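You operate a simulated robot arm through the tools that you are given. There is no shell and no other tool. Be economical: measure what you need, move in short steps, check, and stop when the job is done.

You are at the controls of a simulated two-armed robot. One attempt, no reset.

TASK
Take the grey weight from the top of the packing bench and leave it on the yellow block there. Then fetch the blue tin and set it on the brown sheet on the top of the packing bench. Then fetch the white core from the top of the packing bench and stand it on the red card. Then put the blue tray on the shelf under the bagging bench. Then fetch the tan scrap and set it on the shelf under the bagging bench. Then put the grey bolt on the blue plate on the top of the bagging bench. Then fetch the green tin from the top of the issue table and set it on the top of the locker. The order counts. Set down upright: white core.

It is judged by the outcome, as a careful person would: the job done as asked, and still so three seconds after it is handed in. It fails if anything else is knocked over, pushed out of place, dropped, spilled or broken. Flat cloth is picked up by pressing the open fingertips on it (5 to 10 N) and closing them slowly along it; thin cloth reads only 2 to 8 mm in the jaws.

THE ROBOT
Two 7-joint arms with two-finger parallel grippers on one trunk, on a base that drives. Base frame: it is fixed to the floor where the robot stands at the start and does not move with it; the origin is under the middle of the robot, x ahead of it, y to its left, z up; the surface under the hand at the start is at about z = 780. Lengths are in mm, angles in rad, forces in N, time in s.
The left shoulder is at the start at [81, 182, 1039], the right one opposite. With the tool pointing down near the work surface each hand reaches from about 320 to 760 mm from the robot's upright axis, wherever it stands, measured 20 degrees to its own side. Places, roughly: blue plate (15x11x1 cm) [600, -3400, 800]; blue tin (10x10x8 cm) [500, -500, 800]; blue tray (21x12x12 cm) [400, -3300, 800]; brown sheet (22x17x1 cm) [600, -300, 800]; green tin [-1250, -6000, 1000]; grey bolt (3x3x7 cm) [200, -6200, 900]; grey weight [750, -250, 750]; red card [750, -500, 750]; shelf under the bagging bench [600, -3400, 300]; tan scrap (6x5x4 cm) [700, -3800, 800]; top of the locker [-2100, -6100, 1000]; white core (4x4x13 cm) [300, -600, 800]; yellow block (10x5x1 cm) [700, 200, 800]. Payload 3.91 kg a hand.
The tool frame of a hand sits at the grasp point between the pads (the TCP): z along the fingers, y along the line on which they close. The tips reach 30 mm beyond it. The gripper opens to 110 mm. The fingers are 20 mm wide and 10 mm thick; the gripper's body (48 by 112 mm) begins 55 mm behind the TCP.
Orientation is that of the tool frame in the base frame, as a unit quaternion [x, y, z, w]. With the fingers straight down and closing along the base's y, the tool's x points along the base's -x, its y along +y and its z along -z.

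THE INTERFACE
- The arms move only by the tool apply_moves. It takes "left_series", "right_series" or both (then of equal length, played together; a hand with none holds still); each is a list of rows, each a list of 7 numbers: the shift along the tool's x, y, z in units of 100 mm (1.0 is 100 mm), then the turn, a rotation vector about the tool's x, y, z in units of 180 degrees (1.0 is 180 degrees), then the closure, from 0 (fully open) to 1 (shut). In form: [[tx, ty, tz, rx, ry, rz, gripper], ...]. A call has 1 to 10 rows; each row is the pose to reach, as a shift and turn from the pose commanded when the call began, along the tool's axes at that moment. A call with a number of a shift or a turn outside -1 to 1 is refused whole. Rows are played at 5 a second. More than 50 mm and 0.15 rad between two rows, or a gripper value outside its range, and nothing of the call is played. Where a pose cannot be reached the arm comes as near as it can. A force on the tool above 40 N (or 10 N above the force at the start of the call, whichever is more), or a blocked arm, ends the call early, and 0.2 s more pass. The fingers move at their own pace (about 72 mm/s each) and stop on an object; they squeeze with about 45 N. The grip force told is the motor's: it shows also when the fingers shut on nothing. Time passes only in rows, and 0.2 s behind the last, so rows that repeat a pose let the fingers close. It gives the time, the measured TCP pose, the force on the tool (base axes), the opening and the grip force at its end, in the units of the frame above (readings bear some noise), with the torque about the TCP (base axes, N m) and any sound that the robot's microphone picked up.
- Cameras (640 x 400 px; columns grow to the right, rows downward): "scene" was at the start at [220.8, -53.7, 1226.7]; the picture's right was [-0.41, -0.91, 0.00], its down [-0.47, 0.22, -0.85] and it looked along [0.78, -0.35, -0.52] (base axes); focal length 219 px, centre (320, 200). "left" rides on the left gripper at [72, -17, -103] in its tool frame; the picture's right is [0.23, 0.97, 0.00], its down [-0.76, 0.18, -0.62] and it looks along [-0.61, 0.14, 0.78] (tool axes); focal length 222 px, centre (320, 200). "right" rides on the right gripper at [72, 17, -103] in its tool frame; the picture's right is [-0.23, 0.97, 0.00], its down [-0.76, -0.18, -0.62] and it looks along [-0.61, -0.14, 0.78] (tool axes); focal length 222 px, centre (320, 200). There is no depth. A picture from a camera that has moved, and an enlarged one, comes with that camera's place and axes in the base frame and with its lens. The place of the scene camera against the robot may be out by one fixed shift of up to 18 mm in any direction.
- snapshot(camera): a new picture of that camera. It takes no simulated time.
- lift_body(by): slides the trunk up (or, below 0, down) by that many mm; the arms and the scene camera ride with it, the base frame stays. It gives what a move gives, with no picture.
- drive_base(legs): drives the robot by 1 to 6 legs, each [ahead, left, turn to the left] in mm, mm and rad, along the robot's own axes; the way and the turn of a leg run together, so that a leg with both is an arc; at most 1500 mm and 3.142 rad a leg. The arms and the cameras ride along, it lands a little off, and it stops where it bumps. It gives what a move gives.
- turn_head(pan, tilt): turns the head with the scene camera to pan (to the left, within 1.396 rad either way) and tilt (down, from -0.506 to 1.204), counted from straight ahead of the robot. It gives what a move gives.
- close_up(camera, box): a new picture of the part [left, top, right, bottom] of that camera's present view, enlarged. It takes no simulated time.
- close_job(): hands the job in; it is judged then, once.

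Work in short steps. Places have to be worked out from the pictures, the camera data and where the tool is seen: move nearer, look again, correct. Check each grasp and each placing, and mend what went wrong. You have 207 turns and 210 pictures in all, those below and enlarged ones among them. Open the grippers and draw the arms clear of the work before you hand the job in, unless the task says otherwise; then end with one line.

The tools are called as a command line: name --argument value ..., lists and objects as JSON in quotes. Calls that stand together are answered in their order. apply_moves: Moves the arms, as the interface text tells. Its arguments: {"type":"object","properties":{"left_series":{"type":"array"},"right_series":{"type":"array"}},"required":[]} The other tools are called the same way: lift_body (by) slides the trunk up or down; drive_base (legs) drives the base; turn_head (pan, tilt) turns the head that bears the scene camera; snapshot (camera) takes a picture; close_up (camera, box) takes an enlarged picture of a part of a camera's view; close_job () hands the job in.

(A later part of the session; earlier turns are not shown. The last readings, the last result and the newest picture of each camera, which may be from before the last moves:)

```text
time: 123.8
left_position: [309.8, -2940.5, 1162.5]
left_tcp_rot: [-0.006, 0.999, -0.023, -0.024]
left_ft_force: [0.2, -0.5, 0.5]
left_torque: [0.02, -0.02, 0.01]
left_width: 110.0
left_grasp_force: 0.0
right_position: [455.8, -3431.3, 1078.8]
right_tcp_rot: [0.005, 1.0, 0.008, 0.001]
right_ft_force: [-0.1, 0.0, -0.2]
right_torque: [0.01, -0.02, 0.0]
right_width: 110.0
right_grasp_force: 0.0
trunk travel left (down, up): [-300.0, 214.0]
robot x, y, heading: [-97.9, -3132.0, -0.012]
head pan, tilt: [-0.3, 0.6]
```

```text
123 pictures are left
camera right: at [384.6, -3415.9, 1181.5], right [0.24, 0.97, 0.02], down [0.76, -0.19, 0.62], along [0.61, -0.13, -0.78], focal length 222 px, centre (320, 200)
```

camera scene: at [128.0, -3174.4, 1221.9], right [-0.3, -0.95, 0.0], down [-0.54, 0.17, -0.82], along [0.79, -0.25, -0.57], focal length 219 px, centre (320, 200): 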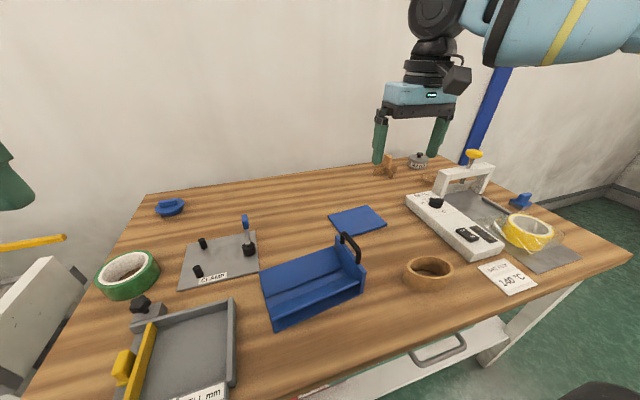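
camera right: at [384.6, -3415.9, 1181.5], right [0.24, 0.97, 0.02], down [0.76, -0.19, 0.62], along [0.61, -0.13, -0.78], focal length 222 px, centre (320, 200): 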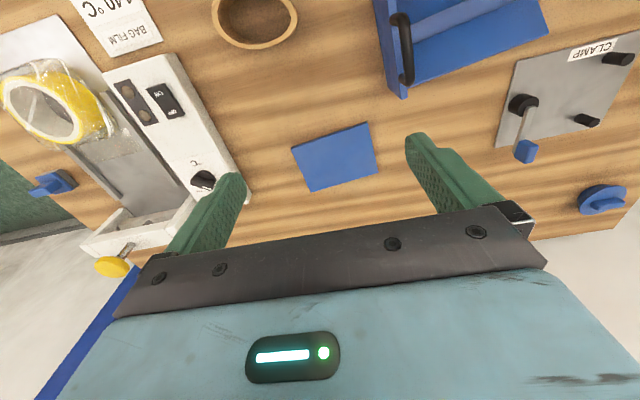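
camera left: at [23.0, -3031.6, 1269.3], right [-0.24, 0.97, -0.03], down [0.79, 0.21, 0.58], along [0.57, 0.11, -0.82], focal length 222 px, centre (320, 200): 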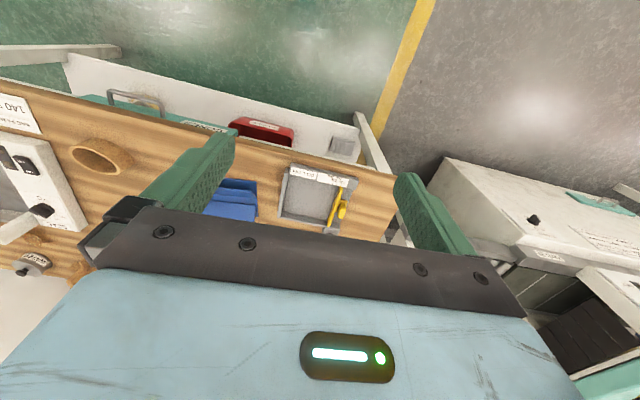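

close_up --camera "right" --box '[320, 0, 560, 150]'

close_up --camera "scene" --box '[250, 220, 410, 320]'

```text
2.67 times, centred on (440, 75) of right
camera zoom: at [384.6, -3415.9, 1181.5], right [0.24, 0.97, 0.02], down [0.76, -0.19, 0.62], along [0.61, -0.13, -0.78], focal length 592 px, centre (0, 533)
```

zoom: 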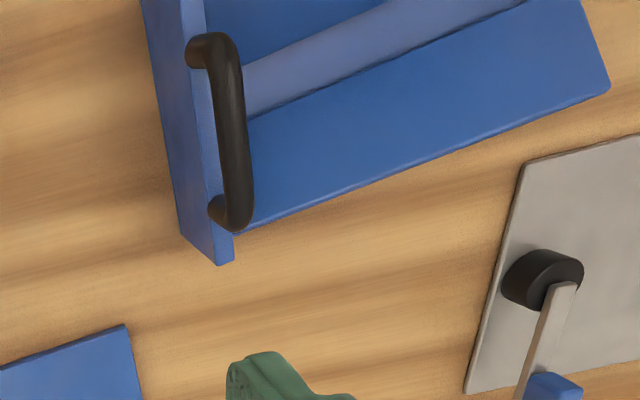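

```text
4.00 times, centred on (330, 270) of scene
camera zoom: at [128.0, -3174.4, 1221.9], right [-0.3, -0.95, 0.0], down [-0.54, 0.17, -0.82], along [0.79, -0.25, -0.57], focal length 876 px, centre (280, -80)
```

zoom: 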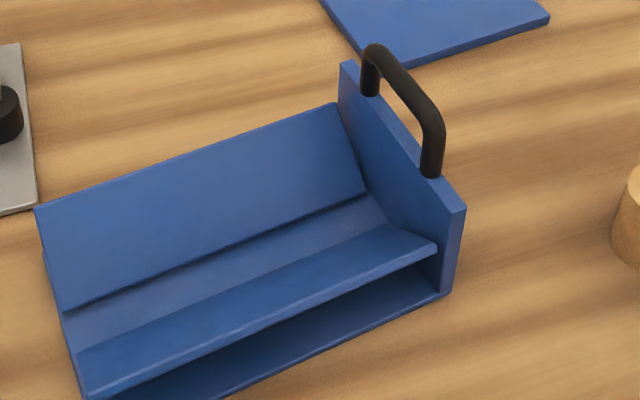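

The bar centre triangulates to about [432,-3322,885], running along x turned about 7°. I'll yaw the hand to match, tilt it 45° forward above the handle, and look.

apply_moves --right_series '[[0.17, 0.34, 0.2, 0, 0, -0.02, 0], [0.34, 0.67, 0.4, 0, 0, -0.042, 0], [0.5, 1.0, 0.6, 0, 0, -0.042, 0]]'

apply_moves --right_series '[[0, 0, 0, 0, -0.045, 0, 0], [0, 0, 0, 0, -0.09, 0, 0.2], [0, 0, 0, 0, -0.135, 0, 0.4], [0, 0, 0, 0, -0.18, 0, 0.5], [0, 0, 0, 0, -0.22, 0, 0.5], [0, 0, 0, 0, -0.22, 0, 0.5]]'

snapshot --camera "right"

snapshot --camera "scene"

```text
time: 124.6
left_position: [309.2, -2941.1, 1164.0]
left_tcp_rot: [-0.007, 0.999, -0.023, -0.023]
left_ft_force: [-0.2, -0.8, 0.7]
left_torque: [0.03, -0.01, 0.0]
left_width: 110.0
left_grasp_force: 0.2
right_position: [406.3, -3330.0, 1019.2]
right_tcp_rot: [-0.061, 0.998, 0.008, 0.002]
right_ft_force: [0.1, -0.6, -0.2]
right_torque: [-0.02, -0.01, -0.01]
right_width: 110.0
right_grasp_force: 0.1
trunk travel left (down, up): [-300.0, 214.0]
robot x, y, heading: [-97.3, -3126.5, -0.014]
head pan, tilt: [-0.3, 0.6]
```

```text
time: 126.0
left_position: [310.4, -2941.5, 1163.0]
left_tcp_rot: [-0.006, 0.999, -0.022, -0.023]
left_ft_force: [0.1, 0.0, -0.8]
left_torque: [0.02, -0.01, -0.02]
left_width: 110.0
left_grasp_force: 0.1
right_position: [407.3, -3330.9, 1021.0]
right_tcp_rot: [-0.056, 0.938, 0.03, 0.34]
right_ft_force: [-0.3, 0.1, -0.9]
right_torque: [0.01, 0.0, 0.01]
right_width: 54.7
right_grasp_force: 0.1
trunk travel left (down, up): [-300.0, 214.0]
robot x, y, heading: [-97.1, -3133.9, -0.01]
head pan, tilt: [-0.3, 0.6]
```

```text
120 pictures are left
camera right: at [284.5, -3329.4, 1052.8], right [0.05, 0.99, 0.16], down [0.21, -0.17, 0.96], along [0.98, -0.02, -0.21], focal length 222 px, centre (320, 200)
```

right: 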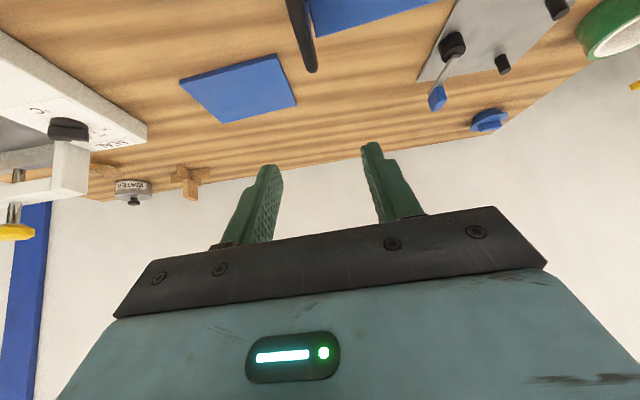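

```text
119 pictures are left
camera scene: at [127.7, -3174.5, 1221.9], right [-0.3, -0.95, 0.0], down [-0.54, 0.17, -0.82], along [0.79, -0.25, -0.57], focal length 219 px, centre (320, 200)
```

scene: 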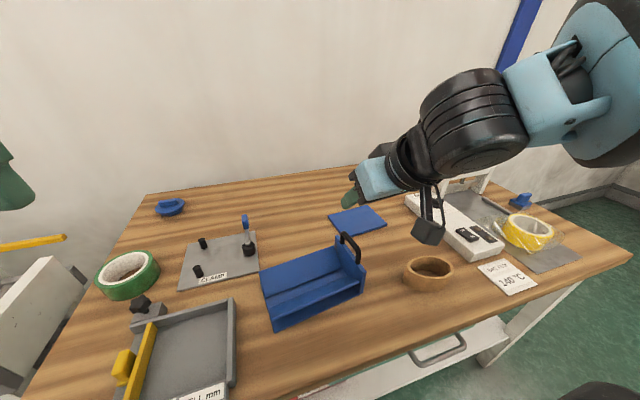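

The handle's far end is confirmed at [464,-3321]. I'll lower toward the handle, with the fingers either side of it.

apply_moves --right_series '[[0.165, 0.01, 0.253, 0, 0, 0, 0.5], [0.33, 0.02, 0.505, 0, 0, 0, 0.5], [0.496, 0.03, 0.758, 0, 0, 0, 0.5], [0.496, 0.03, 0.758, 0, 0, 0, 0.5]]'

snapshot --camera "right"

close_up --camera "scene" --box '[270, 170, 430, 270]'

```text
time: 127.0
left_position: [309.4, -2940.4, 1162.5]
left_tcp_rot: [-0.007, 0.999, -0.022, -0.024]
left_ft_force: [-0.1, 0.0, -0.1]
left_torque: [0.03, -0.02, -0.02]
left_width: 110.1
left_grasp_force: 0.1
right_position: [416.2, -3324.3, 930.3]
right_tcp_rot: [-0.055, 0.939, 0.029, 0.338]
right_ft_force: [0.2, 0.3, 0.4]
right_torque: [-0.02, 0.0, 0.0]
right_width: 55.1
right_grasp_force: 0.0
trunk travel left (down, up): [-300.0, 214.0]
robot x, y, heading: [-96.7, -3127.0, -0.015]
head pan, tilt: [-0.3, 0.6]
```

```text
118 pictures are left
camera right: at [294.2, -3323.3, 962.8], right [0.05, 0.99, 0.16], down [0.21, -0.17, 0.96], along [0.98, -0.02, -0.21], focal length 222 px, centre (320, 200)
```

right: 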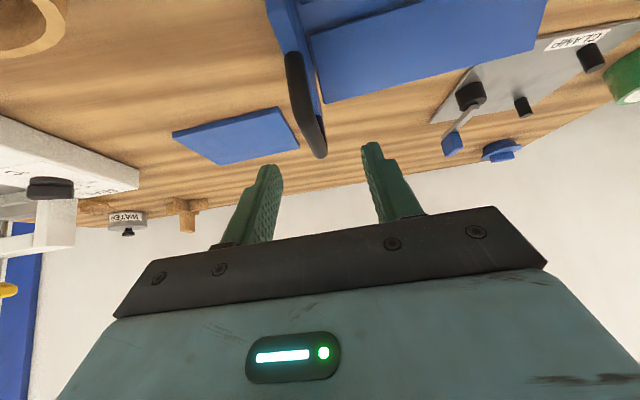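

```text
4.00 times, centred on (350, 220) of scene
camera zoom: at [127.1, -3174.5, 1222.1], right [-0.3, -0.95, 0.0], down [-0.54, 0.17, -0.83], along [0.79, -0.25, -0.56], focal length 876 px, centre (200, 120)
```

zoom: 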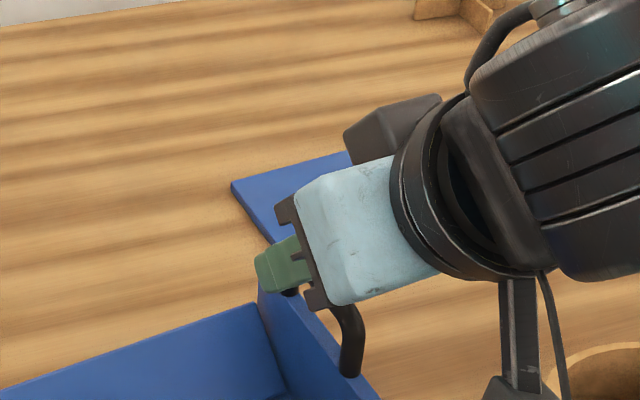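

Aligned with the bar. I'll move the last 57 mm so the bar lies between the pads, then close.

apply_moves --right_series '[[0.1, -0.01, 0.26, 0, 0, 0, 0.5], [0.209, -0.02, 0.528, 0, 0, 0, 0.5], [0.209, -0.02, 0.528, 0, 0, 0, 0.5], [0.209, -0.02, 0.528, 0, 0, 0, 0.75], [0.209, -0.02, 0.528, 0, 0, 0, 0.95], [0.209, -0.02, 0.528, 0, 0, 0, 0.95]]'

snapshot --camera "right"

close_up --camera "scene" --box '[250, 190, 410, 290]'

```text
time: 128.4
left_position: [310.2, -2941.5, 1162.5]
left_tcp_rot: [-0.007, 0.999, -0.023, -0.024]
left_ft_force: [0.0, -0.7, -0.4]
left_torque: [-0.02, -0.01, 0.01]
left_width: 110.1
left_grasp_force: 0.1
right_position: [434.1, -3324.2, 876.4]
right_tcp_rot: [-0.055, 0.939, 0.029, 0.339]
right_ft_force: [0.2, 0.7, -0.2]
right_torque: [0.01, -0.17, 0.12]
right_width: 11.5
right_grasp_force: 45.1
trunk travel left (down, up): [-300.0, 214.0]
robot x, y, heading: [-93.6, -3131.9, -0.012]
head pan, tilt: [-0.3, 0.6]
```

```text
116 pictures are left
camera right: at [312.4, -3322.9, 909.5], right [0.05, 0.99, 0.16], down [0.21, -0.17, 0.96], along [0.98, -0.02, -0.21], focal length 222 px, centre (320, 200)
```

right: 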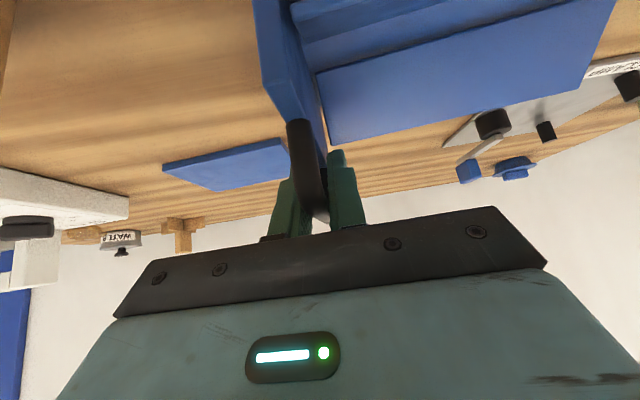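

```text
4.00 times, centred on (330, 240) of scene
camera zoom: at [127.6, -3174.6, 1221.9], right [-0.3, -0.95, 0.0], down [-0.54, 0.17, -0.83], along [0.79, -0.25, -0.56], focal length 876 px, centre (280, 40)
```

zoom: 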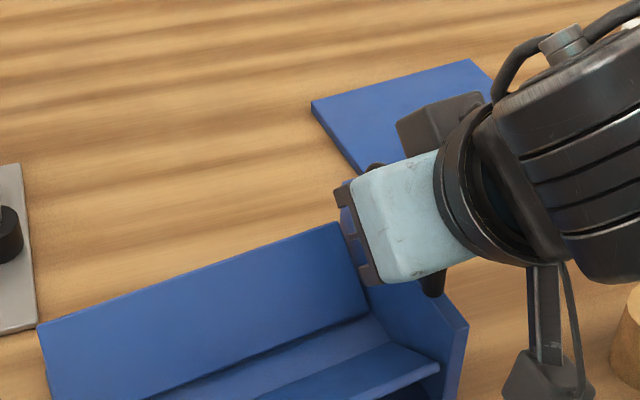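

Gripped at 11.5 mm. I'll lift 35 mm and see how the tray hangs.

apply_moves --right_series '[[-0.06, 0, -0.077, 0, 0, 0, 0.95], [-0.13, 0, -0.154, 0, 0, 0, 0.95], [-0.224, 0.006, -0.268, 0, 0, 0, 0.95], [-0.224, 0.006, -0.268, 0, 0, 0, 0.95]]'

snapshot --camera "scene"

snapshot --camera "right"

```text
time: 129.4
left_position: [309.5, -2940.7, 1163.0]
left_tcp_rot: [-0.007, 0.999, -0.023, -0.023]
left_ft_force: [-0.7, 0.4, 0.1]
left_torque: [-0.01, 0.0, 0.0]
left_width: 110.1
left_grasp_force: 0.0
right_position: [434.6, -3322.6, 911.0]
right_tcp_rot: [-0.056, 0.939, 0.029, 0.339]
right_ft_force: [-0.1, 1.2, -3.1]
right_torque: [-0.19, -0.02, -0.04]
right_width: 11.7
right_grasp_force: 45.3
trunk travel left (down, up): [-300.0, 214.0]
robot x, y, heading: [-96.0, -3132.1, -0.016]
head pan, tilt: [-0.3, 0.6]
```

```text
114 pictures are left
camera scene: at [128.0, -3174.7, 1221.9], right [-0.3, -0.95, 0.0], down [-0.54, 0.17, -0.82], along [0.79, -0.25, -0.57], focal length 219 px, centre (320, 200)
```

scene: 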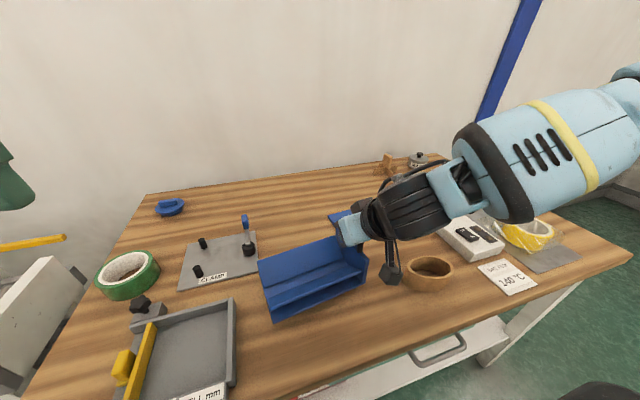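

```text
113 pictures are left
camera right: at [312.5, -3322.4, 944.2], right [0.05, 0.99, 0.16], down [0.21, -0.17, 0.96], along [0.98, -0.02, -0.21], focal length 222 px, centre (320, 200)
```

right: 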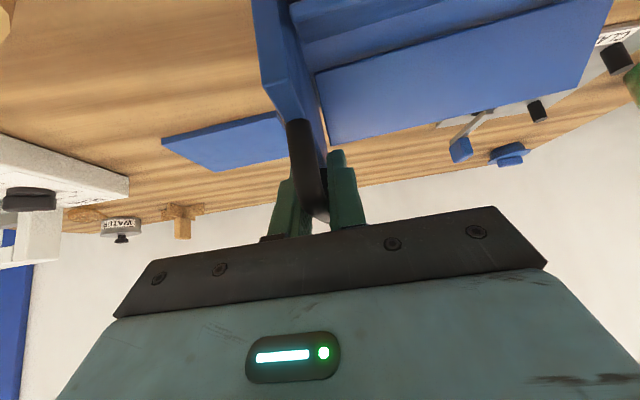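

Light and level. I'll raise a little more, back off 340 mm so the tray clears the bench front, then lower the trunk 300 mm.

apply_moves --right_series '[[-0.1, 0, -0.12, 0, 0, 0, 0.95], [-0.19, 0.0, -0.23, 0, 0, 0, 0.95]]'

drive_base --legs '[[-380, 0, 0]]'

lift_body --by -295

turn_head --pan -0.25 --tilt 0.45

snapshot --camera "scene"

```text
time: 130.0
left_position: [309.6, -2941.3, 1162.9]
left_tcp_rot: [-0.006, 0.999, -0.023, -0.023]
left_ft_force: [0.4, 0.8, -0.3]
left_torque: [0.02, -0.02, 0.0]
left_width: 109.9
left_grasp_force: 0.1
right_position: [433.2, -3324.2, 941.7]
right_tcp_rot: [-0.056, 0.939, 0.029, 0.339]
right_ft_force: [-0.9, -0.7, -3.3]
right_torque: [-0.23, -0.05, -0.01]
right_width: 11.5
right_grasp_force: 45.3
trunk travel left (down, up): [-300.0, 214.0]
robot x, y, heading: [-95.4, -3128.4, -0.016]
head pan, tilt: [-0.3, 0.6]
```

```text
time: 132.4
left_position: [-70.8, -2936.9, 1164.6]
left_tcp_rot: [-0.008, 0.999, -0.023, -0.024]
left_ft_force: [0.6, 0.1, 0.2]
left_torque: [0.0, -0.02, 0.01]
left_width: 109.9
left_grasp_force: 0.0
right_position: [52.8, -3319.5, 941.1]
right_tcp_rot: [-0.056, 0.938, 0.03, 0.34]
right_ft_force: [0.2, 0.0, -3.1]
right_torque: [-0.21, -0.02, 0.0]
right_width: 11.8
right_grasp_force: 44.7
trunk travel left (down, up): [-300.0, 214.0]
robot x, y, heading: [-471.9, -3125.7, -0.01]
head pan, tilt: [-0.3, 0.6]
```

```text
time: 135.4
left_position: [-30.0, -2936.3, 851.8]
left_tcp_rot: [-0.008, 0.998, -0.023, -0.062]
left_ft_force: [0.0, -0.9, 0.7]
left_torque: [0.0, 0.02, -0.01]
left_width: 110.0
left_grasp_force: 0.0
right_position: [54.4, -3319.3, 646.8]
right_tcp_rot: [-0.056, 0.939, 0.029, 0.339]
right_ft_force: [-0.7, 0.6, -3.6]
right_torque: [-0.21, -0.02, -0.01]
right_width: 11.6
right_grasp_force: 44.9
trunk travel left (down, up): [-5.0, 509.0]
robot x, y, heading: [-476.1, -3124.6, -0.01]
head pan, tilt: [-0.3, 0.6]
```

```text
time: 136.1
left_position: [-29.6, -2936.9, 852.6]
left_tcp_rot: [-0.009, 0.998, -0.022, -0.061]
left_ft_force: [0.3, -0.6, 1.0]
left_torque: [0.0, -0.03, 0.0]
left_width: 109.9
left_grasp_force: 0.1
right_position: [54.8, -3319.9, 646.2]
right_tcp_rot: [-0.057, 0.938, 0.031, 0.339]
right_ft_force: [-0.1, -0.2, -3.9]
right_torque: [-0.22, 0.0, 0.0]
right_width: 11.5
right_grasp_force: 45.2
trunk travel left (down, up): [-5.0, 509.0]
robot x, y, heading: [-477.6, -3122.2, -0.009]
head pan, tilt: [-0.25, 0.45]
```

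```text
112 pictures are left
camera scene: at [-148.0, -3168.3, 922.6], right [-0.26, -0.97, 0.0], down [-0.42, 0.11, -0.9], along [0.87, -0.23, -0.44], focal length 219 px, centre (320, 200)
```

scene: 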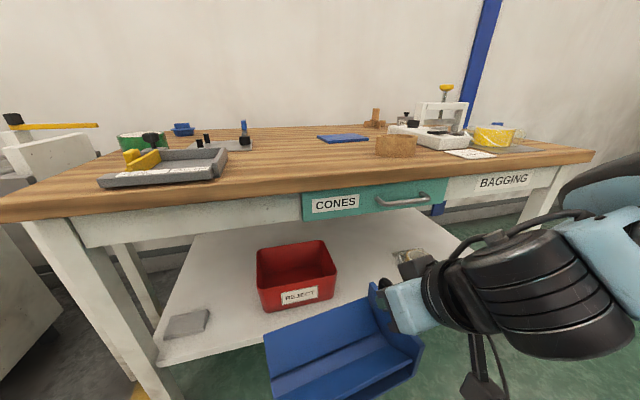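

The tray is in front of the bench. I'll enlarge the shelf to measure the free place between the red bin and the bagged tape.

close_up --camera "scene" --box '[240, 200, 480, 350]'

```text
2.67 times, centred on (360, 275) of scene
camera zoom: at [-148.0, -3168.3, 922.6], right [-0.26, -0.97, 0.0], down [-0.42, 0.11, -0.9], along [0.87, -0.23, -0.44], focal length 584 px, centre (213, 0)
```

zoom: 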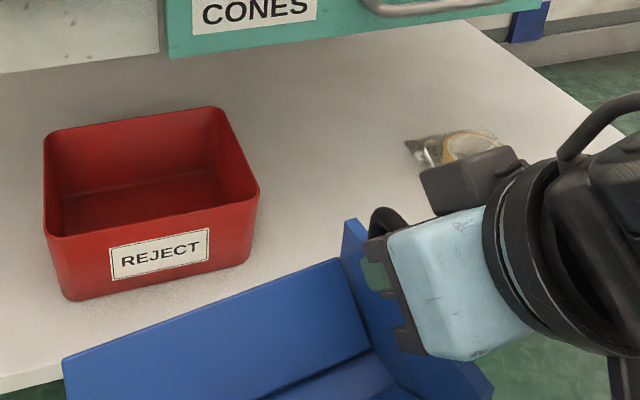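

I'll raise the left hand out of the way and drive right 250 mm so as to look straight into the gap.

apply_moves --left_series '[[0.2, 0, -0.4, 0, 0, 0, 0], [0.4, 0, -0.8, 0, 0, 0, 0], [0.5, 0, -1.0, 0, 0, 0, 0]]'

drive_base --legs '[[0, -250, 0]]'

turn_head --pan 0.0 --tilt 0.5

snapshot --camera "scene"

snapshot --camera "right"

```text
time: 136.8
left_position: [-65.3, -2958.2, 873.6]
left_tcp_rot: [-0.009, 0.998, -0.022, -0.064]
left_ft_force: [4.7, 9.0, -4.5]
left_torque: [-0.96, 0.37, -0.42]
left_width: 109.9
left_grasp_force: 0.0
left hand out of reach, approached as far as the arm can: row 1, 2, 3
right_position: [53.9, -3320.2, 646.5]
right_tcp_rot: [-0.057, 0.939, 0.029, 0.338]
right_ft_force: [-0.8, 0.6, -3.5]
right_torque: [-0.16, -0.05, 0.0]
right_width: 11.7
right_grasp_force: 45.5
trunk travel left (down, up): [-5.0, 509.0]
robot x, y, heading: [-476.0, -3127.2, -0.006]
head pan, tilt: [-0.25, 0.45]
stopped in row 3 (left hand): the force on the tool passed its limit at 63 N (the readings are from after the stop); the commanded pose is now the measured one
```

```text
time: 139.6
left_position: [-68.6, -3210.0, 872.0]
left_tcp_rot: [-0.01, 0.998, -0.021, -0.064]
left_ft_force: [11.2, 17.6, 0.5]
left_torque: [-2.35, 1.48, -0.99]
left_width: 110.0
left_grasp_force: 0.1
right_position: [53.1, -3570.4, 645.7]
right_tcp_rot: [-0.056, 0.939, 0.028, 0.34]
right_ft_force: [0.4, -0.9, -3.4]
right_torque: [-0.24, -0.03, -0.03]
right_width: 11.7
right_grasp_force: 45.0
trunk travel left (down, up): [-5.0, 509.0]
robot x, y, heading: [-476.6, -3378.8, -0.006]
head pan, tilt: [-0.25, 0.45]
```

```text
time: 140.3
left_position: [-68.5, -3207.5, 872.4]
left_tcp_rot: [-0.003, 0.998, -0.022, -0.063]
left_ft_force: [-10.1, 72.3, -20.4]
left_torque: [-8.78, -3.02, -5.79]
left_width: 110.0
left_grasp_force: 0.1
right_position: [51.7, -3571.0, 646.2]
right_tcp_rot: [-0.056, 0.938, 0.029, 0.34]
right_ft_force: [-0.7, -0.6, -3.2]
right_torque: [-0.19, -0.07, -0.02]
right_width: 11.6
right_grasp_force: 45.0
trunk travel left (down, up): [-5.0, 509.0]
robot x, y, heading: [-478.8, -3379.4, -0.008]
head pan, tilt: [0.0, 0.499]
```

```text
110 pictures are left
camera scene: at [-149.4, -3413.4, 917.9], right [-0.19, -0.98, 0.0], down [-0.47, 0.09, -0.88], along [0.86, -0.17, -0.48], focal length 219 px, centre (320, 200)
```

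scene: 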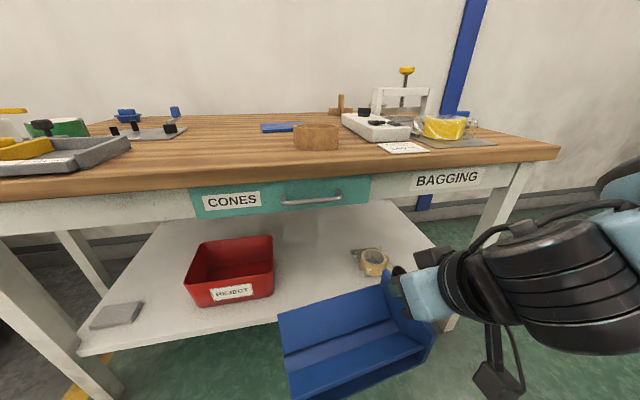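

```text
109 pictures are left
camera right: at [-69.6, -3569.9, 679.0], right [0.05, 0.99, 0.16], down [0.21, -0.17, 0.96], along [0.98, -0.01, -0.21], focal length 222 px, centre (320, 200)
```

right: 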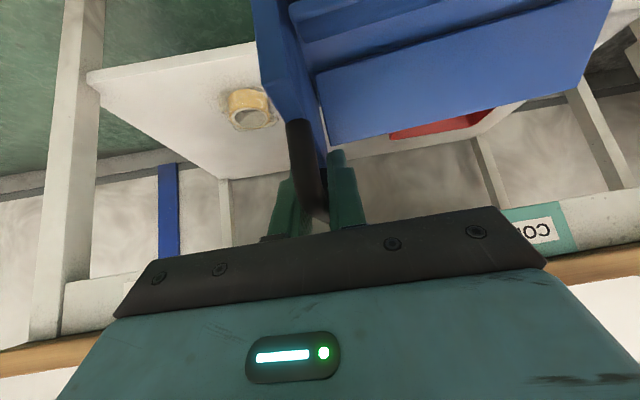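

The left arm seems to rub against the robot's own head or body. I'll move the left hand outward and down to relieve it.

apply_moves --left_series '[[0, 0.4, 0.1, 0, 0, 0, 0], [0, 0.7, 0.2, 0, 0, 0, 0], [0, 1.0, 0.2, 0, 0, 0, 0], [0, 1.0, 0.2, 0, 0, 0, 0]]'

snapshot --camera "scene"

close_up --camera "scene" --box '[240, 200, 480, 350]'

```text
time: 141.3
left_position: [-75.7, -3126.3, 825.6]
left_tcp_rot: [-0.011, 0.998, -0.023, -0.063]
left_ft_force: [-0.8, -0.6, 0.0]
left_torque: [0.0, 0.0, -0.03]
left_width: 109.8
left_grasp_force: 0.1
left hand out of reach, approached as far as the arm can: row 1, 2, 3, 4
right_position: [52.3, -3569.6, 645.3]
right_tcp_rot: [-0.056, 0.939, 0.029, 0.339]
right_ft_force: [-0.3, -0.9, -2.2]
right_torque: [-0.2, -0.02, 0.01]
right_width: 11.2
right_grasp_force: 44.9
trunk travel left (down, up): [-5.0, 509.0]
robot x, y, heading: [-480.1, -3376.6, -0.008]
head pan, tilt: [0.0, 0.499]
```

```text
108 pictures are left
camera scene: at [-147.6, -3396.4, 918.2], right [-0.01, -1.0, 0.0], down [-0.48, 0.0, -0.88], along [0.88, -0.01, -0.48], focal length 219 px, centre (320, 200)
```

scene: 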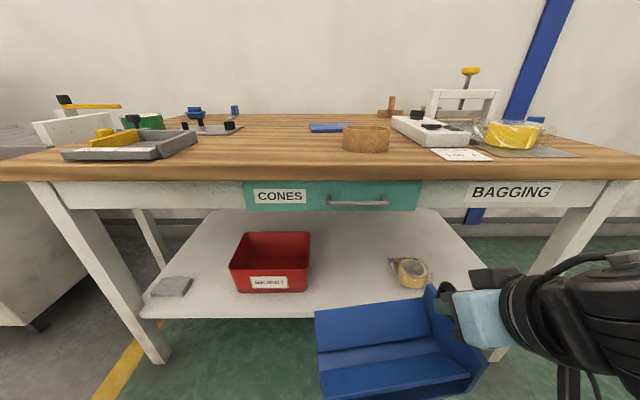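

```text
2.67 times, centred on (360, 275) of scene
camera zoom: at [-147.6, -3396.4, 918.2], right [-0.01, -1.0, 0.0], down [-0.48, 0.0, -0.88], along [0.88, -0.01, -0.48], focal length 584 px, centre (213, 0)
```

zoom: 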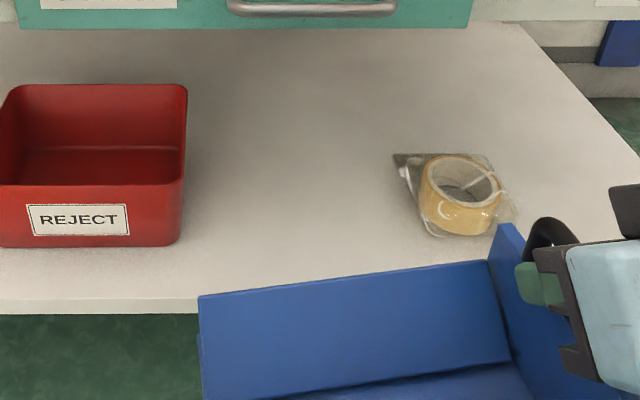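

Now the view is straight. The free gap runs from about y -3350 to -3660 on the shelf. I'll lower the arm about 190 mm with the tray still in front of the bench.

apply_moves --right_series '[[0.21, -0.005, 0.255, 0, 0, 0, 0.95], [0.42, -0.01, 0.51, 0, 0, 0, 0.95], [0.641, -0.018, 0.766, 0, 0, 0, 0.95]]'

apply_moves --right_series '[[0.21, -0.005, 0.255, 0, 0, 0, 0.95], [0.42, -0.01, 0.51, 0, 0, 0, 0.95], [0.58, -0.018, 0.69, 0, 0, 0, 0.95], [0.58, -0.018, 0.69, 0, 0, 0, 0.95]]'

snapshot --camera "scene"

snapshot --camera "right"

```text
time: 142.1
left_position: [-74.6, -3127.3, 825.2]
left_tcp_rot: [-0.01, 0.998, -0.023, -0.064]
left_ft_force: [-0.6, -0.4, 0.2]
left_torque: [0.0, 0.02, 0.02]
left_width: 110.1
left_grasp_force: 0.1
right_position: [53.1, -3571.1, 545.5]
right_tcp_rot: [-0.058, 0.938, 0.031, 0.34]
right_ft_force: [-0.1, 0.2, -3.5]
right_torque: [-0.18, -0.02, 0.02]
right_width: 11.6
right_grasp_force: 44.9
trunk travel left (down, up): [-5.0, 509.0]
robot x, y, heading: [-483.1, -3379.9, -0.003]
head pan, tilt: [0.0, 0.499]
```

```text
time: 143.1
left_position: [-76.0, -3126.3, 825.7]
left_tcp_rot: [-0.01, 0.998, -0.024, -0.063]
left_ft_force: [-0.4, 0.3, 0.0]
left_torque: [0.01, 0.01, 0.01]
left_width: 110.2
left_grasp_force: 0.1
right_position: [52.4, -3571.4, 456.5]
right_tcp_rot: [-0.056, 0.939, 0.029, 0.339]
right_ft_force: [-0.3, -0.1, -2.4]
right_torque: [-0.24, -0.05, 0.02]
right_width: 11.6
right_grasp_force: 45.5
trunk travel left (down, up): [-5.0, 509.0]
robot x, y, heading: [-476.0, -3379.2, -0.004]
head pan, tilt: [0.0, 0.499]
```

```text
106 pictures are left
camera scene: at [-147.7, -3396.4, 918.2], right [-0.01, -1.0, 0.0], down [-0.48, 0.0, -0.88], along [0.88, -0.01, -0.48], focal length 219 px, centre (320, 200)
```

scene: 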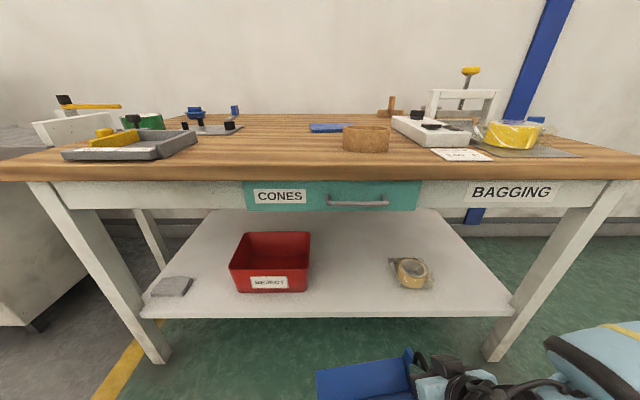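

```text
105 pictures are left
camera right: at [-69.6, -3570.5, 489.1], right [0.05, 0.99, 0.16], down [0.21, -0.17, 0.96], along [0.98, -0.01, -0.21], focal length 222 px, centre (320, 200)
```

right: 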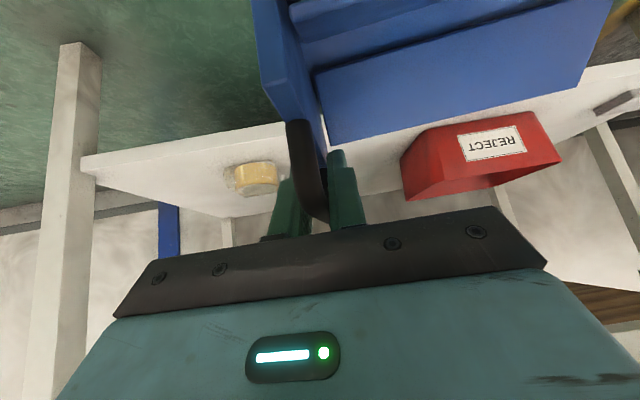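

I'll lower 20 mm more, then drive forward 300 and right 35, so the tray enters beneath the bench while the wrist stays outside, and check.

apply_moves --right_series '[[0.064, 0, 0.077, 0, 0, 0, 0.95], [0.128, 0, 0.153, 0, 0, 0, 0.95]]'

drive_base --legs '[[0, -35, 0], [290, 0, 0]]'

snapshot --camera "scene"

snapshot --camera "right"

```text
time: 143.7
left_position: [-74.1, -3128.3, 825.6]
left_tcp_rot: [-0.01, 0.998, -0.023, -0.064]
left_ft_force: [-0.3, -0.4, -0.1]
left_torque: [0.01, 0.02, -0.03]
left_width: 110.0
left_grasp_force: 0.1
right_position: [52.8, -3571.1, 435.1]
right_tcp_rot: [-0.056, 0.939, 0.029, 0.339]
right_ft_force: [0.5, 0.2, -3.4]
right_torque: [-0.2, -0.02, -0.01]
right_width: 11.6
right_grasp_force: 44.5
trunk travel left (down, up): [-5.0, 509.0]
robot x, y, heading: [-478.4, -3379.2, -0.01]
head pan, tilt: [0.0, 0.499]
```

```text
time: 146.4
left_position: [199.9, -3160.5, 828.4]
left_tcp_rot: [-0.003, 0.998, -0.025, -0.059]
left_ft_force: [-0.1, 0.3, -0.3]
left_torque: [0.0, -0.02, 0.0]
left_width: 109.9
left_grasp_force: 0.0
right_position: [333.2, -3611.6, 452.4]
right_tcp_rot: [-0.046, 0.933, 0.024, 0.356]
right_ft_force: [0.3, -0.5, -3.6]
right_torque: [-0.21, -0.03, 0.01]
right_width: 11.5
right_grasp_force: 44.9
trunk travel left (down, up): [-5.0, 509.0]
robot x, y, heading: [-197.0, -3413.7, -0.026]
head pan, tilt: [0.0, 0.499]
stopped in leg 2: the robot was blocked; the commanded pose is now the measured one
```

```text
104 pictures are left
camera scene: at [123.6, -3428.9, 921.3], right [-0.02, -1.0, 0.01], down [-0.47, 0.0, -0.88], along [0.88, -0.02, -0.47], focal length 219 px, centre (320, 200)
```

scene: 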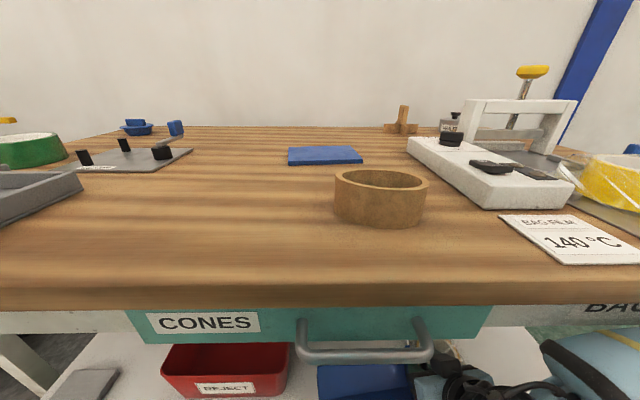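

```text
103 pictures are left
camera right: at [210.1, -3608.0, 481.6], right [0.07, 0.98, 0.16], down [0.17, -0.17, 0.97], along [0.98, -0.04, -0.18], focal length 222 px, centre (320, 200)
```

right: 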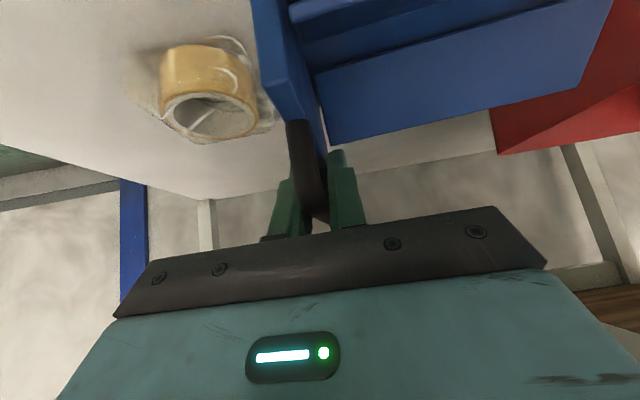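

The base was blocked with the elbow flared out beneath the bench apron. I'll back off 220 mm, stretch the arm forward about 200 mm so the elbow straightens, and try again.

drive_base --legs '[[-220, 0, 0.018]]'

apply_moves --right_series '[[-0.25, -0.034, 0.22, 0, 0.006, 0, 0.95], [-0.5, -0.068, 0.44, 0, 0.011, 0, 0.95], [-0.742, -0.103, 0.662, 0, 0.011, 0, 0.95], [-0.742, -0.103, 0.662, 0, 0.011, 0, 0.95]]'

apply_moves --right_series '[[-0.25, -0.034, 0.22, 0, 0, 0, 0.95], [-0.5, -0.068, 0.44, 0, 0, 0, 0.95], [-0.742, -0.103, 0.662, 0, 0, 0, 0.95], [-0.742, -0.103, 0.662, 0, 0, 0, 0.95]]'

snapshot --camera "scene"

snapshot --camera "right"

```text
time: 148.1
left_position: [-16.0, -3156.7, 825.8]
left_tcp_rot: [-0.014, 0.998, -0.024, -0.064]
left_ft_force: [-0.2, -0.1, -0.3]
left_torque: [0.01, 0.01, 0.0]
left_width: 110.0
left_grasp_force: 0.2
right_position: [118.6, -3602.3, 443.3]
right_tcp_rot: [-0.055, 0.936, 0.031, 0.347]
right_ft_force: [0.0, 0.3, -3.6]
right_torque: [-0.22, -0.04, -0.02]
right_width: 11.5
right_grasp_force: 45.0
trunk travel left (down, up): [-5.0, 509.0]
robot x, y, heading: [-416.7, -3409.4, 0.001]
head pan, tilt: [0.0, 0.499]
```

```text
time: 149.1
left_position: [-16.5, -3157.5, 825.1]
left_tcp_rot: [-0.015, 0.998, -0.023, -0.063]
left_ft_force: [0.2, -0.3, -0.1]
left_torque: [0.02, 0.0, 0.01]
left_width: 110.3
left_grasp_force: 0.0
right_position: [219.7, -3599.5, 440.6]
right_tcp_rot: [-0.056, 0.941, 0.031, 0.331]
right_ft_force: [0.2, -0.2, -3.1]
right_torque: [-0.2, -0.03, -0.03]
right_width: 11.6
right_grasp_force: 45.4
trunk travel left (down, up): [-5.0, 509.0]
robot x, y, heading: [-414.4, -3408.9, 0.005]
head pan, tilt: [0.0, 0.499]
```

```text
time: 150.1
left_position: [-14.9, -3156.1, 826.4]
left_tcp_rot: [-0.015, 0.998, -0.023, -0.064]
left_ft_force: [0.0, -1.0, 0.9]
left_torque: [0.0, 0.01, -0.02]
left_width: 109.9
left_grasp_force: 0.1
right_position: [320.2, -3597.3, 435.9]
right_tcp_rot: [-0.055, 0.941, 0.03, 0.332]
right_ft_force: [1.4, -0.5, -3.0]
right_torque: [-0.19, -0.08, 0.0]
right_width: 11.5
right_grasp_force: 44.8
trunk travel left (down, up): [-5.0, 509.0]
robot x, y, heading: [-417.1, -3410.4, 0.001]
head pan, tilt: [0.0, 0.499]
```

```text
102 pictures are left
camera scene: at [-86.8, -3426.5, 918.2], right [0.0, -1.0, 0.0], down [-0.48, 0.0, -0.88], along [0.88, 0.0, -0.48], focal length 219 px, centre (320, 200)
```

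scene: 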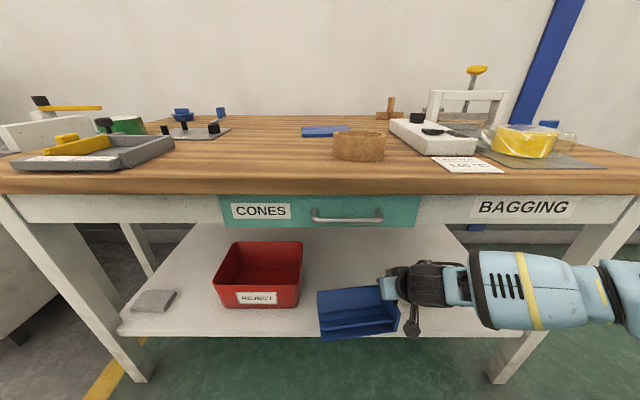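

```text
101 pictures are left
camera right: at [198.7, -3596.7, 471.0], right [0.05, 0.99, 0.16], down [0.23, -0.17, 0.96], along [0.97, -0.02, -0.23], focal length 222 px, centre (320, 200)
```

right: 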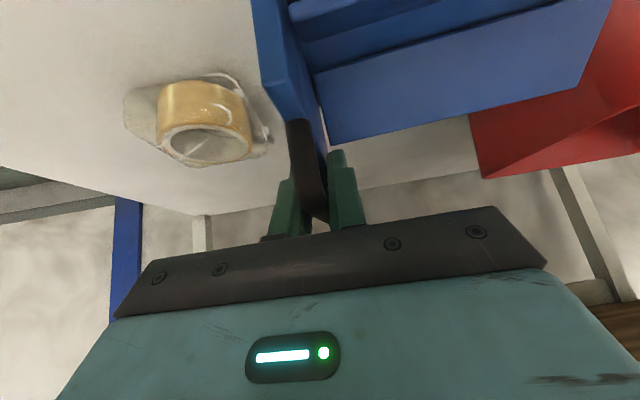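

The stretched arm enters well. I'll extend 55 mm more and shift 14 mm right by the arm alone.

apply_moves --right_series '[[-0.14, -0.07, 0.11, 0, 0, 0, 0.95], [-0.28, -0.14, 0.22, 0, 0, 0, 0.95], [-0.413, -0.207, 0.329, 0, 0, 0, 0.95], [-0.413, -0.207, 0.329, 0, 0, 0, 0.95]]'

close_up --camera "scene" --box '[200, 220, 440, 370]'

snapshot --camera "right"

```text
time: 151.1
left_position: [-15.9, -3156.6, 825.0]
left_tcp_rot: [-0.015, 0.998, -0.023, -0.063]
left_ft_force: [0.7, -0.4, 0.1]
left_torque: [-0.01, 0.02, 0.0]
left_width: 109.9
left_grasp_force: 0.1
right_position: [369.8, -3615.6, 437.9]
right_tcp_rot: [-0.056, 0.942, 0.031, 0.331]
right_ft_force: [-0.5, 0.2, -2.1]
right_torque: [-0.2, -0.08, 0.03]
right_width: 11.6
right_grasp_force: 44.7
right hand out of reach, approached as far as the arm can: row 3, 4
trunk travel left (down, up): [-5.0, 509.0]
robot x, y, heading: [-415.9, -3409.2, 0.009]
head pan, tilt: [0.0, 0.499]
```

```text
2.67 times, centred on (320, 295) of scene
camera zoom: at [-86.8, -3426.5, 918.2], right [0.0, -1.0, 0.0], down [-0.48, 0.0, -0.88], along [0.88, 0.0, -0.48], focal length 584 px, centre (320, -53)
```

zoom: 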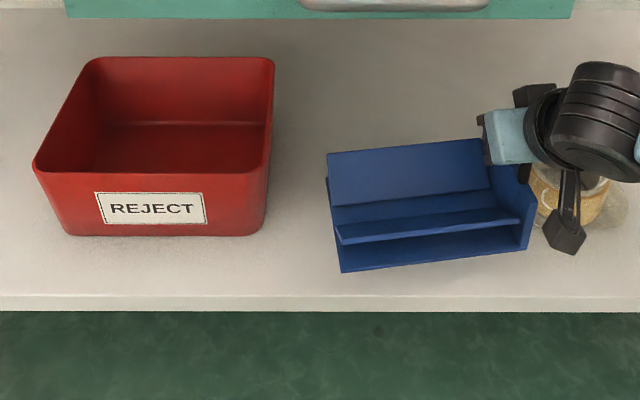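

```text
99 pictures are left
camera right: at [248.6, -3614.0, 472.2], right [0.05, 0.99, 0.16], down [0.23, -0.17, 0.96], along [0.97, -0.02, -0.23], focal length 222 px, centre (320, 200)
```

right: 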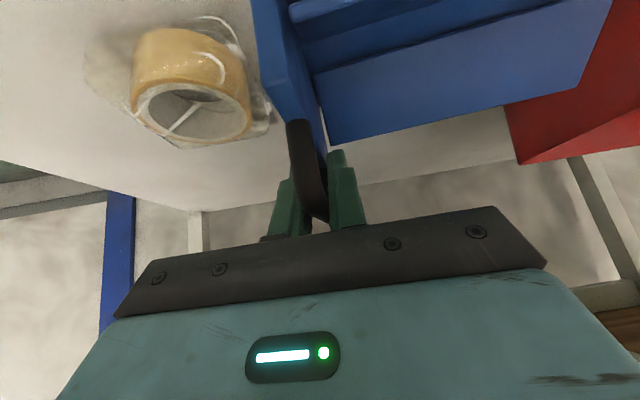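

The tray is over the shelf near its front edge. I'll drive forward 25 mm for margin, then start lowering.

drive_base --legs '[[25, 0, 0]]'

apply_moves --right_series '[[0.063, 0, 0.078, 0, 0, 0, 0.95], [0.126, 0, 0.155, 0, 0, 0, 0.95], [0.126, 0, 0.155, 0, 0, 0, 0.95]]'

close_up --camera "scene" --box '[200, 220, 440, 370]'

```text
time: 151.9
left_position: [8.7, -3155.6, 825.5]
left_tcp_rot: [-0.015, 0.998, -0.023, -0.063]
left_ft_force: [-0.9, 0.9, 0.2]
left_torque: [-0.01, 0.0, -0.01]
left_width: 110.0
left_grasp_force: 0.1
right_position: [394.9, -3613.8, 437.1]
right_tcp_rot: [-0.056, 0.942, 0.031, 0.331]
right_ft_force: [-0.1, 0.2, -2.8]
right_torque: [-0.23, -0.03, -0.01]
right_width: 11.5
right_grasp_force: 45.2
trunk travel left (down, up): [-5.0, 509.0]
robot x, y, heading: [-391.6, -3411.3, 0.002]
head pan, tilt: [0.0, 0.499]
```

```text
time: 152.7
left_position: [8.0, -3157.5, 825.3]
left_tcp_rot: [-0.015, 0.998, -0.024, -0.062]
left_ft_force: [0.1, -0.3, 0.3]
left_torque: [-0.01, -0.01, 0.02]
left_width: 109.9
left_grasp_force: 0.2
right_position: [394.0, -3615.5, 427.2]
right_tcp_rot: [-0.056, 0.941, 0.03, 0.332]
right_ft_force: [-0.4, -0.1, -3.2]
right_torque: [-0.2, -0.05, -0.03]
right_width: 11.7
right_grasp_force: 44.9
right hand out of reach, approached as far as the arm can: row 2, 3
trunk travel left (down, up): [-5.0, 509.0]
robot x, y, heading: [-392.6, -3410.7, 0.002]
head pan, tilt: [0.0, 0.499]
```

```text
2.67 times, centred on (320, 295) of scene
camera zoom: at [-61.8, -3426.3, 918.2], right [0.0, -1.0, 0.0], down [-0.48, 0.0, -0.88], along [0.88, 0.0, -0.48], focal length 584 px, centre (320, -53)
```

zoom: 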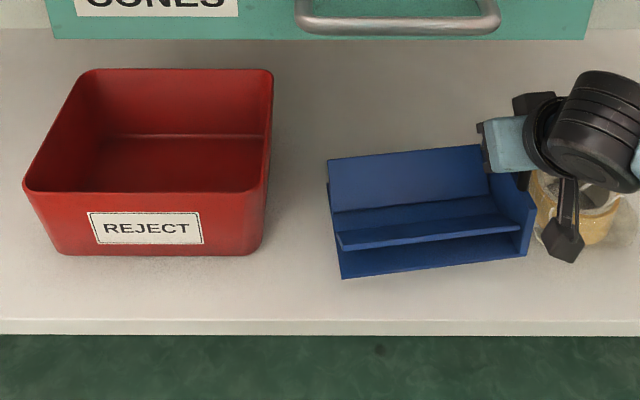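

Depth is good, but lowering runs out of reach. I'll drive forward 50 mm, then retract the arm as much while lowering.

drive_base --legs '[[50, 0, 0]]'

apply_moves --right_series '[[0.2, 0.03, -0.1, 0, 0, 0, 0.95], [0.35, 0.05, -0.18, 0, 0, 0, 0.95], [0.42, 0.05, -0.09, 0, 0, 0, 0.95], [0.47, 0.05, -0.03, 0, 0, 0, 0.95], [0.47, 0.05, -0.03, 0, 0, 0, 0.95]]'

close_up --camera "scene" --box '[200, 220, 440, 370]'

```text
time: 153.6
left_position: [59.0, -3156.6, 825.7]
left_tcp_rot: [-0.014, 0.998, -0.023, -0.064]
left_ft_force: [-0.5, 0.5, -0.8]
left_torque: [0.01, 0.02, 0.01]
left_width: 110.0
left_grasp_force: 0.2
right_position: [444.5, -3614.5, 426.6]
right_tcp_rot: [-0.055, 0.942, 0.03, 0.331]
right_ft_force: [-0.4, 0.1, -2.8]
right_torque: [-0.2, -0.04, 0.01]
right_width: 11.6
right_grasp_force: 45.4
trunk travel left (down, up): [-5.0, 509.0]
robot x, y, heading: [-344.3, -3411.5, 0.003]
head pan, tilt: [0.0, 0.499]
```

```text
time: 154.8
left_position: [58.4, -3156.3, 825.7]
left_tcp_rot: [-0.015, 0.998, -0.024, -0.063]
left_ft_force: [1.3, 0.0, -0.1]
left_torque: [-0.01, 0.0, -0.03]
left_width: 110.1
left_grasp_force: 0.1
right_position: [406.4, -3613.5, 399.6]
right_tcp_rot: [-0.055, 0.941, 0.03, 0.331]
right_ft_force: [-0.4, 0.1, -3.2]
right_torque: [-0.19, 0.0, 0.0]
right_width: 11.7
right_grasp_force: 45.5
trunk travel left (down, up): [-5.0, 509.0]
robot x, y, heading: [-341.4, -3410.5, 0.006]
head pan, tilt: [0.0, 0.499]
```

```text
2.67 times, centred on (320, 295) of scene
camera zoom: at [-12.3, -3426.2, 918.2], right [0.0, -1.0, 0.0], down [-0.48, 0.0, -0.88], along [0.88, 0.0, -0.48], focal length 584 px, centre (320, -53)
```

zoom: 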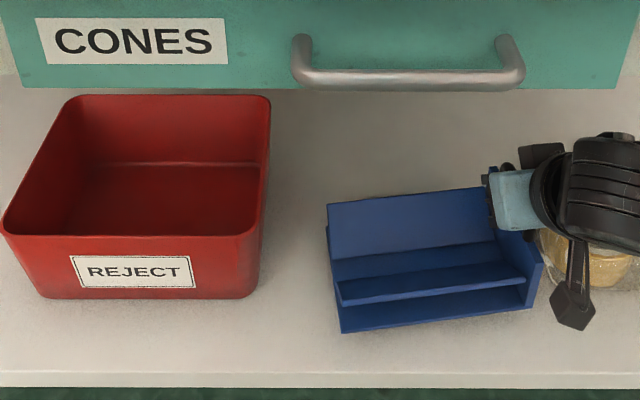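

Not yet in contact at z≈400. I'll lower in small steps.

apply_moves --right_series '[[0.025, 0, 0.031, 0, 0, 0, 0.95], [0.05, 0, 0.062, 0, 0, 0, 0.95], [0.05, 0, 0.062, 0, 0, 0, 0.95]]'

apply_moves --right_series '[[0.013, 0, 0.016, 0, 0, 0, 0.95], [0.025, 0, 0.031, 0, 0, 0, 0.95], [0.025, 0, 0.031, 0, 0, 0, 0.95]]'

close_up --camera "scene" --box '[280, 280, 440, 380]'

```text
time: 155.6
left_position: [58.5, -3154.9, 825.6]
left_tcp_rot: [-0.015, 0.998, -0.023, -0.064]
left_ft_force: [0.3, -0.4, 0.2]
left_torque: [0.01, 0.02, 0.0]
left_width: 109.7
left_grasp_force: 0.1
right_position: [407.1, -3614.1, 391.9]
right_tcp_rot: [-0.056, 0.942, 0.03, 0.331]
right_ft_force: [0.5, -0.1, -3.7]
right_torque: [-0.23, -0.05, 0.01]
right_width: 11.8
right_grasp_force: 44.6
trunk travel left (down, up): [-5.0, 509.0]
robot x, y, heading: [-337.1, -3408.5, -0.0]
head pan, tilt: [0.0, 0.499]
```

```text
time: 156.4
left_position: [58.9, -3155.2, 825.6]
left_tcp_rot: [-0.014, 0.998, -0.023, -0.063]
left_ft_force: [-0.5, -0.3, 0.0]
left_torque: [-0.01, 0.01, 0.01]
left_width: 109.8
left_grasp_force: 0.1
right_position: [406.3, -3613.3, 388.6]
right_tcp_rot: [-0.055, 0.942, 0.03, 0.33]
right_ft_force: [0.5, -0.3, -2.4]
right_torque: [-0.23, -0.03, -0.04]
right_width: 11.6
right_grasp_force: 45.0
trunk travel left (down, up): [-5.0, 509.0]
robot x, y, heading: [-340.3, -3406.8, 0.006]
head pan, tilt: [0.0, 0.499]
```

```text
4.00 times, centred on (360, 330) of scene
camera zoom: at [-12.3, -3426.2, 918.2], right [0.0, -1.0, 0.0], down [-0.48, 0.0, -0.88], along [0.88, 0.0, -0.48], focal length 876 px, centre (160, -320)
```

zoom: 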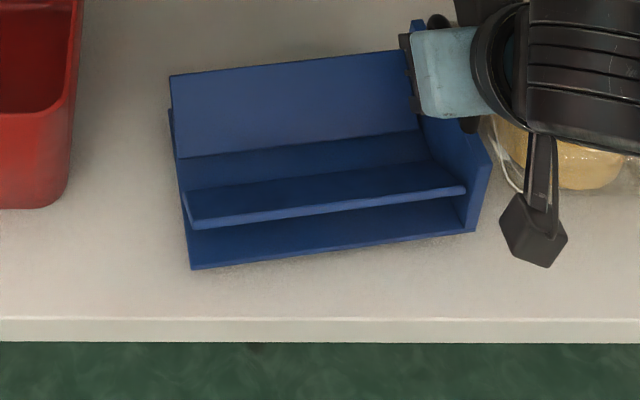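

Close to the shelf now; I'll continue in 4 mm steps.

apply_moves --right_series '[[0.013, 0, 0.016, 0, 0, 0, 0.95], [0.025, 0, 0.031, 0, 0, 0, 0.95], [0.025, 0, 0.031, 0, 0, 0, 0.95]]'

apply_moves --right_series '[[0.013, 0, 0.016, 0, 0, 0, 0.95], [0.025, 0, 0.031, 0, 0, 0, 0.95], [0.025, 0, 0.031, 0, 0, 0, 0.95]]'

```text
time: 157.2
left_position: [57.6, -3155.8, 826.0]
left_tcp_rot: [-0.014, 0.998, -0.023, -0.063]
left_ft_force: [0.5, -0.1, -0.5]
left_torque: [-0.01, 0.03, 0.01]
left_width: 109.9
left_grasp_force: 0.0
right_position: [404.8, -3614.1, 384.1]
right_tcp_rot: [-0.055, 0.942, 0.03, 0.331]
right_ft_force: [0.8, 0.3, -3.6]
right_torque: [-0.21, -0.08, 0.0]
right_width: 11.5
right_grasp_force: 45.3
trunk travel left (down, up): [-5.0, 509.0]
robot x, y, heading: [-343.0, -3407.1, 0.003]
head pan, tilt: [0.0, 0.499]
```

```text
time: 158.0
left_position: [58.0, -3156.7, 825.9]
left_tcp_rot: [-0.015, 0.998, -0.023, -0.064]
left_ft_force: [-0.1, -0.6, 1.2]
left_torque: [-0.01, -0.02, 0.0]
left_width: 109.9
left_grasp_force: 0.1
right_position: [405.3, -3613.5, 379.2]
right_tcp_rot: [-0.055, 0.942, 0.03, 0.33]
right_ft_force: [0.1, 0.4, -3.1]
right_torque: [-0.22, -0.05, 0.01]
right_width: 11.6
right_grasp_force: 44.8
trunk travel left (down, up): [-5.0, 509.0]
robot x, y, heading: [-342.6, -3406.1, 0.002]
head pan, tilt: [0.0, 0.499]
```

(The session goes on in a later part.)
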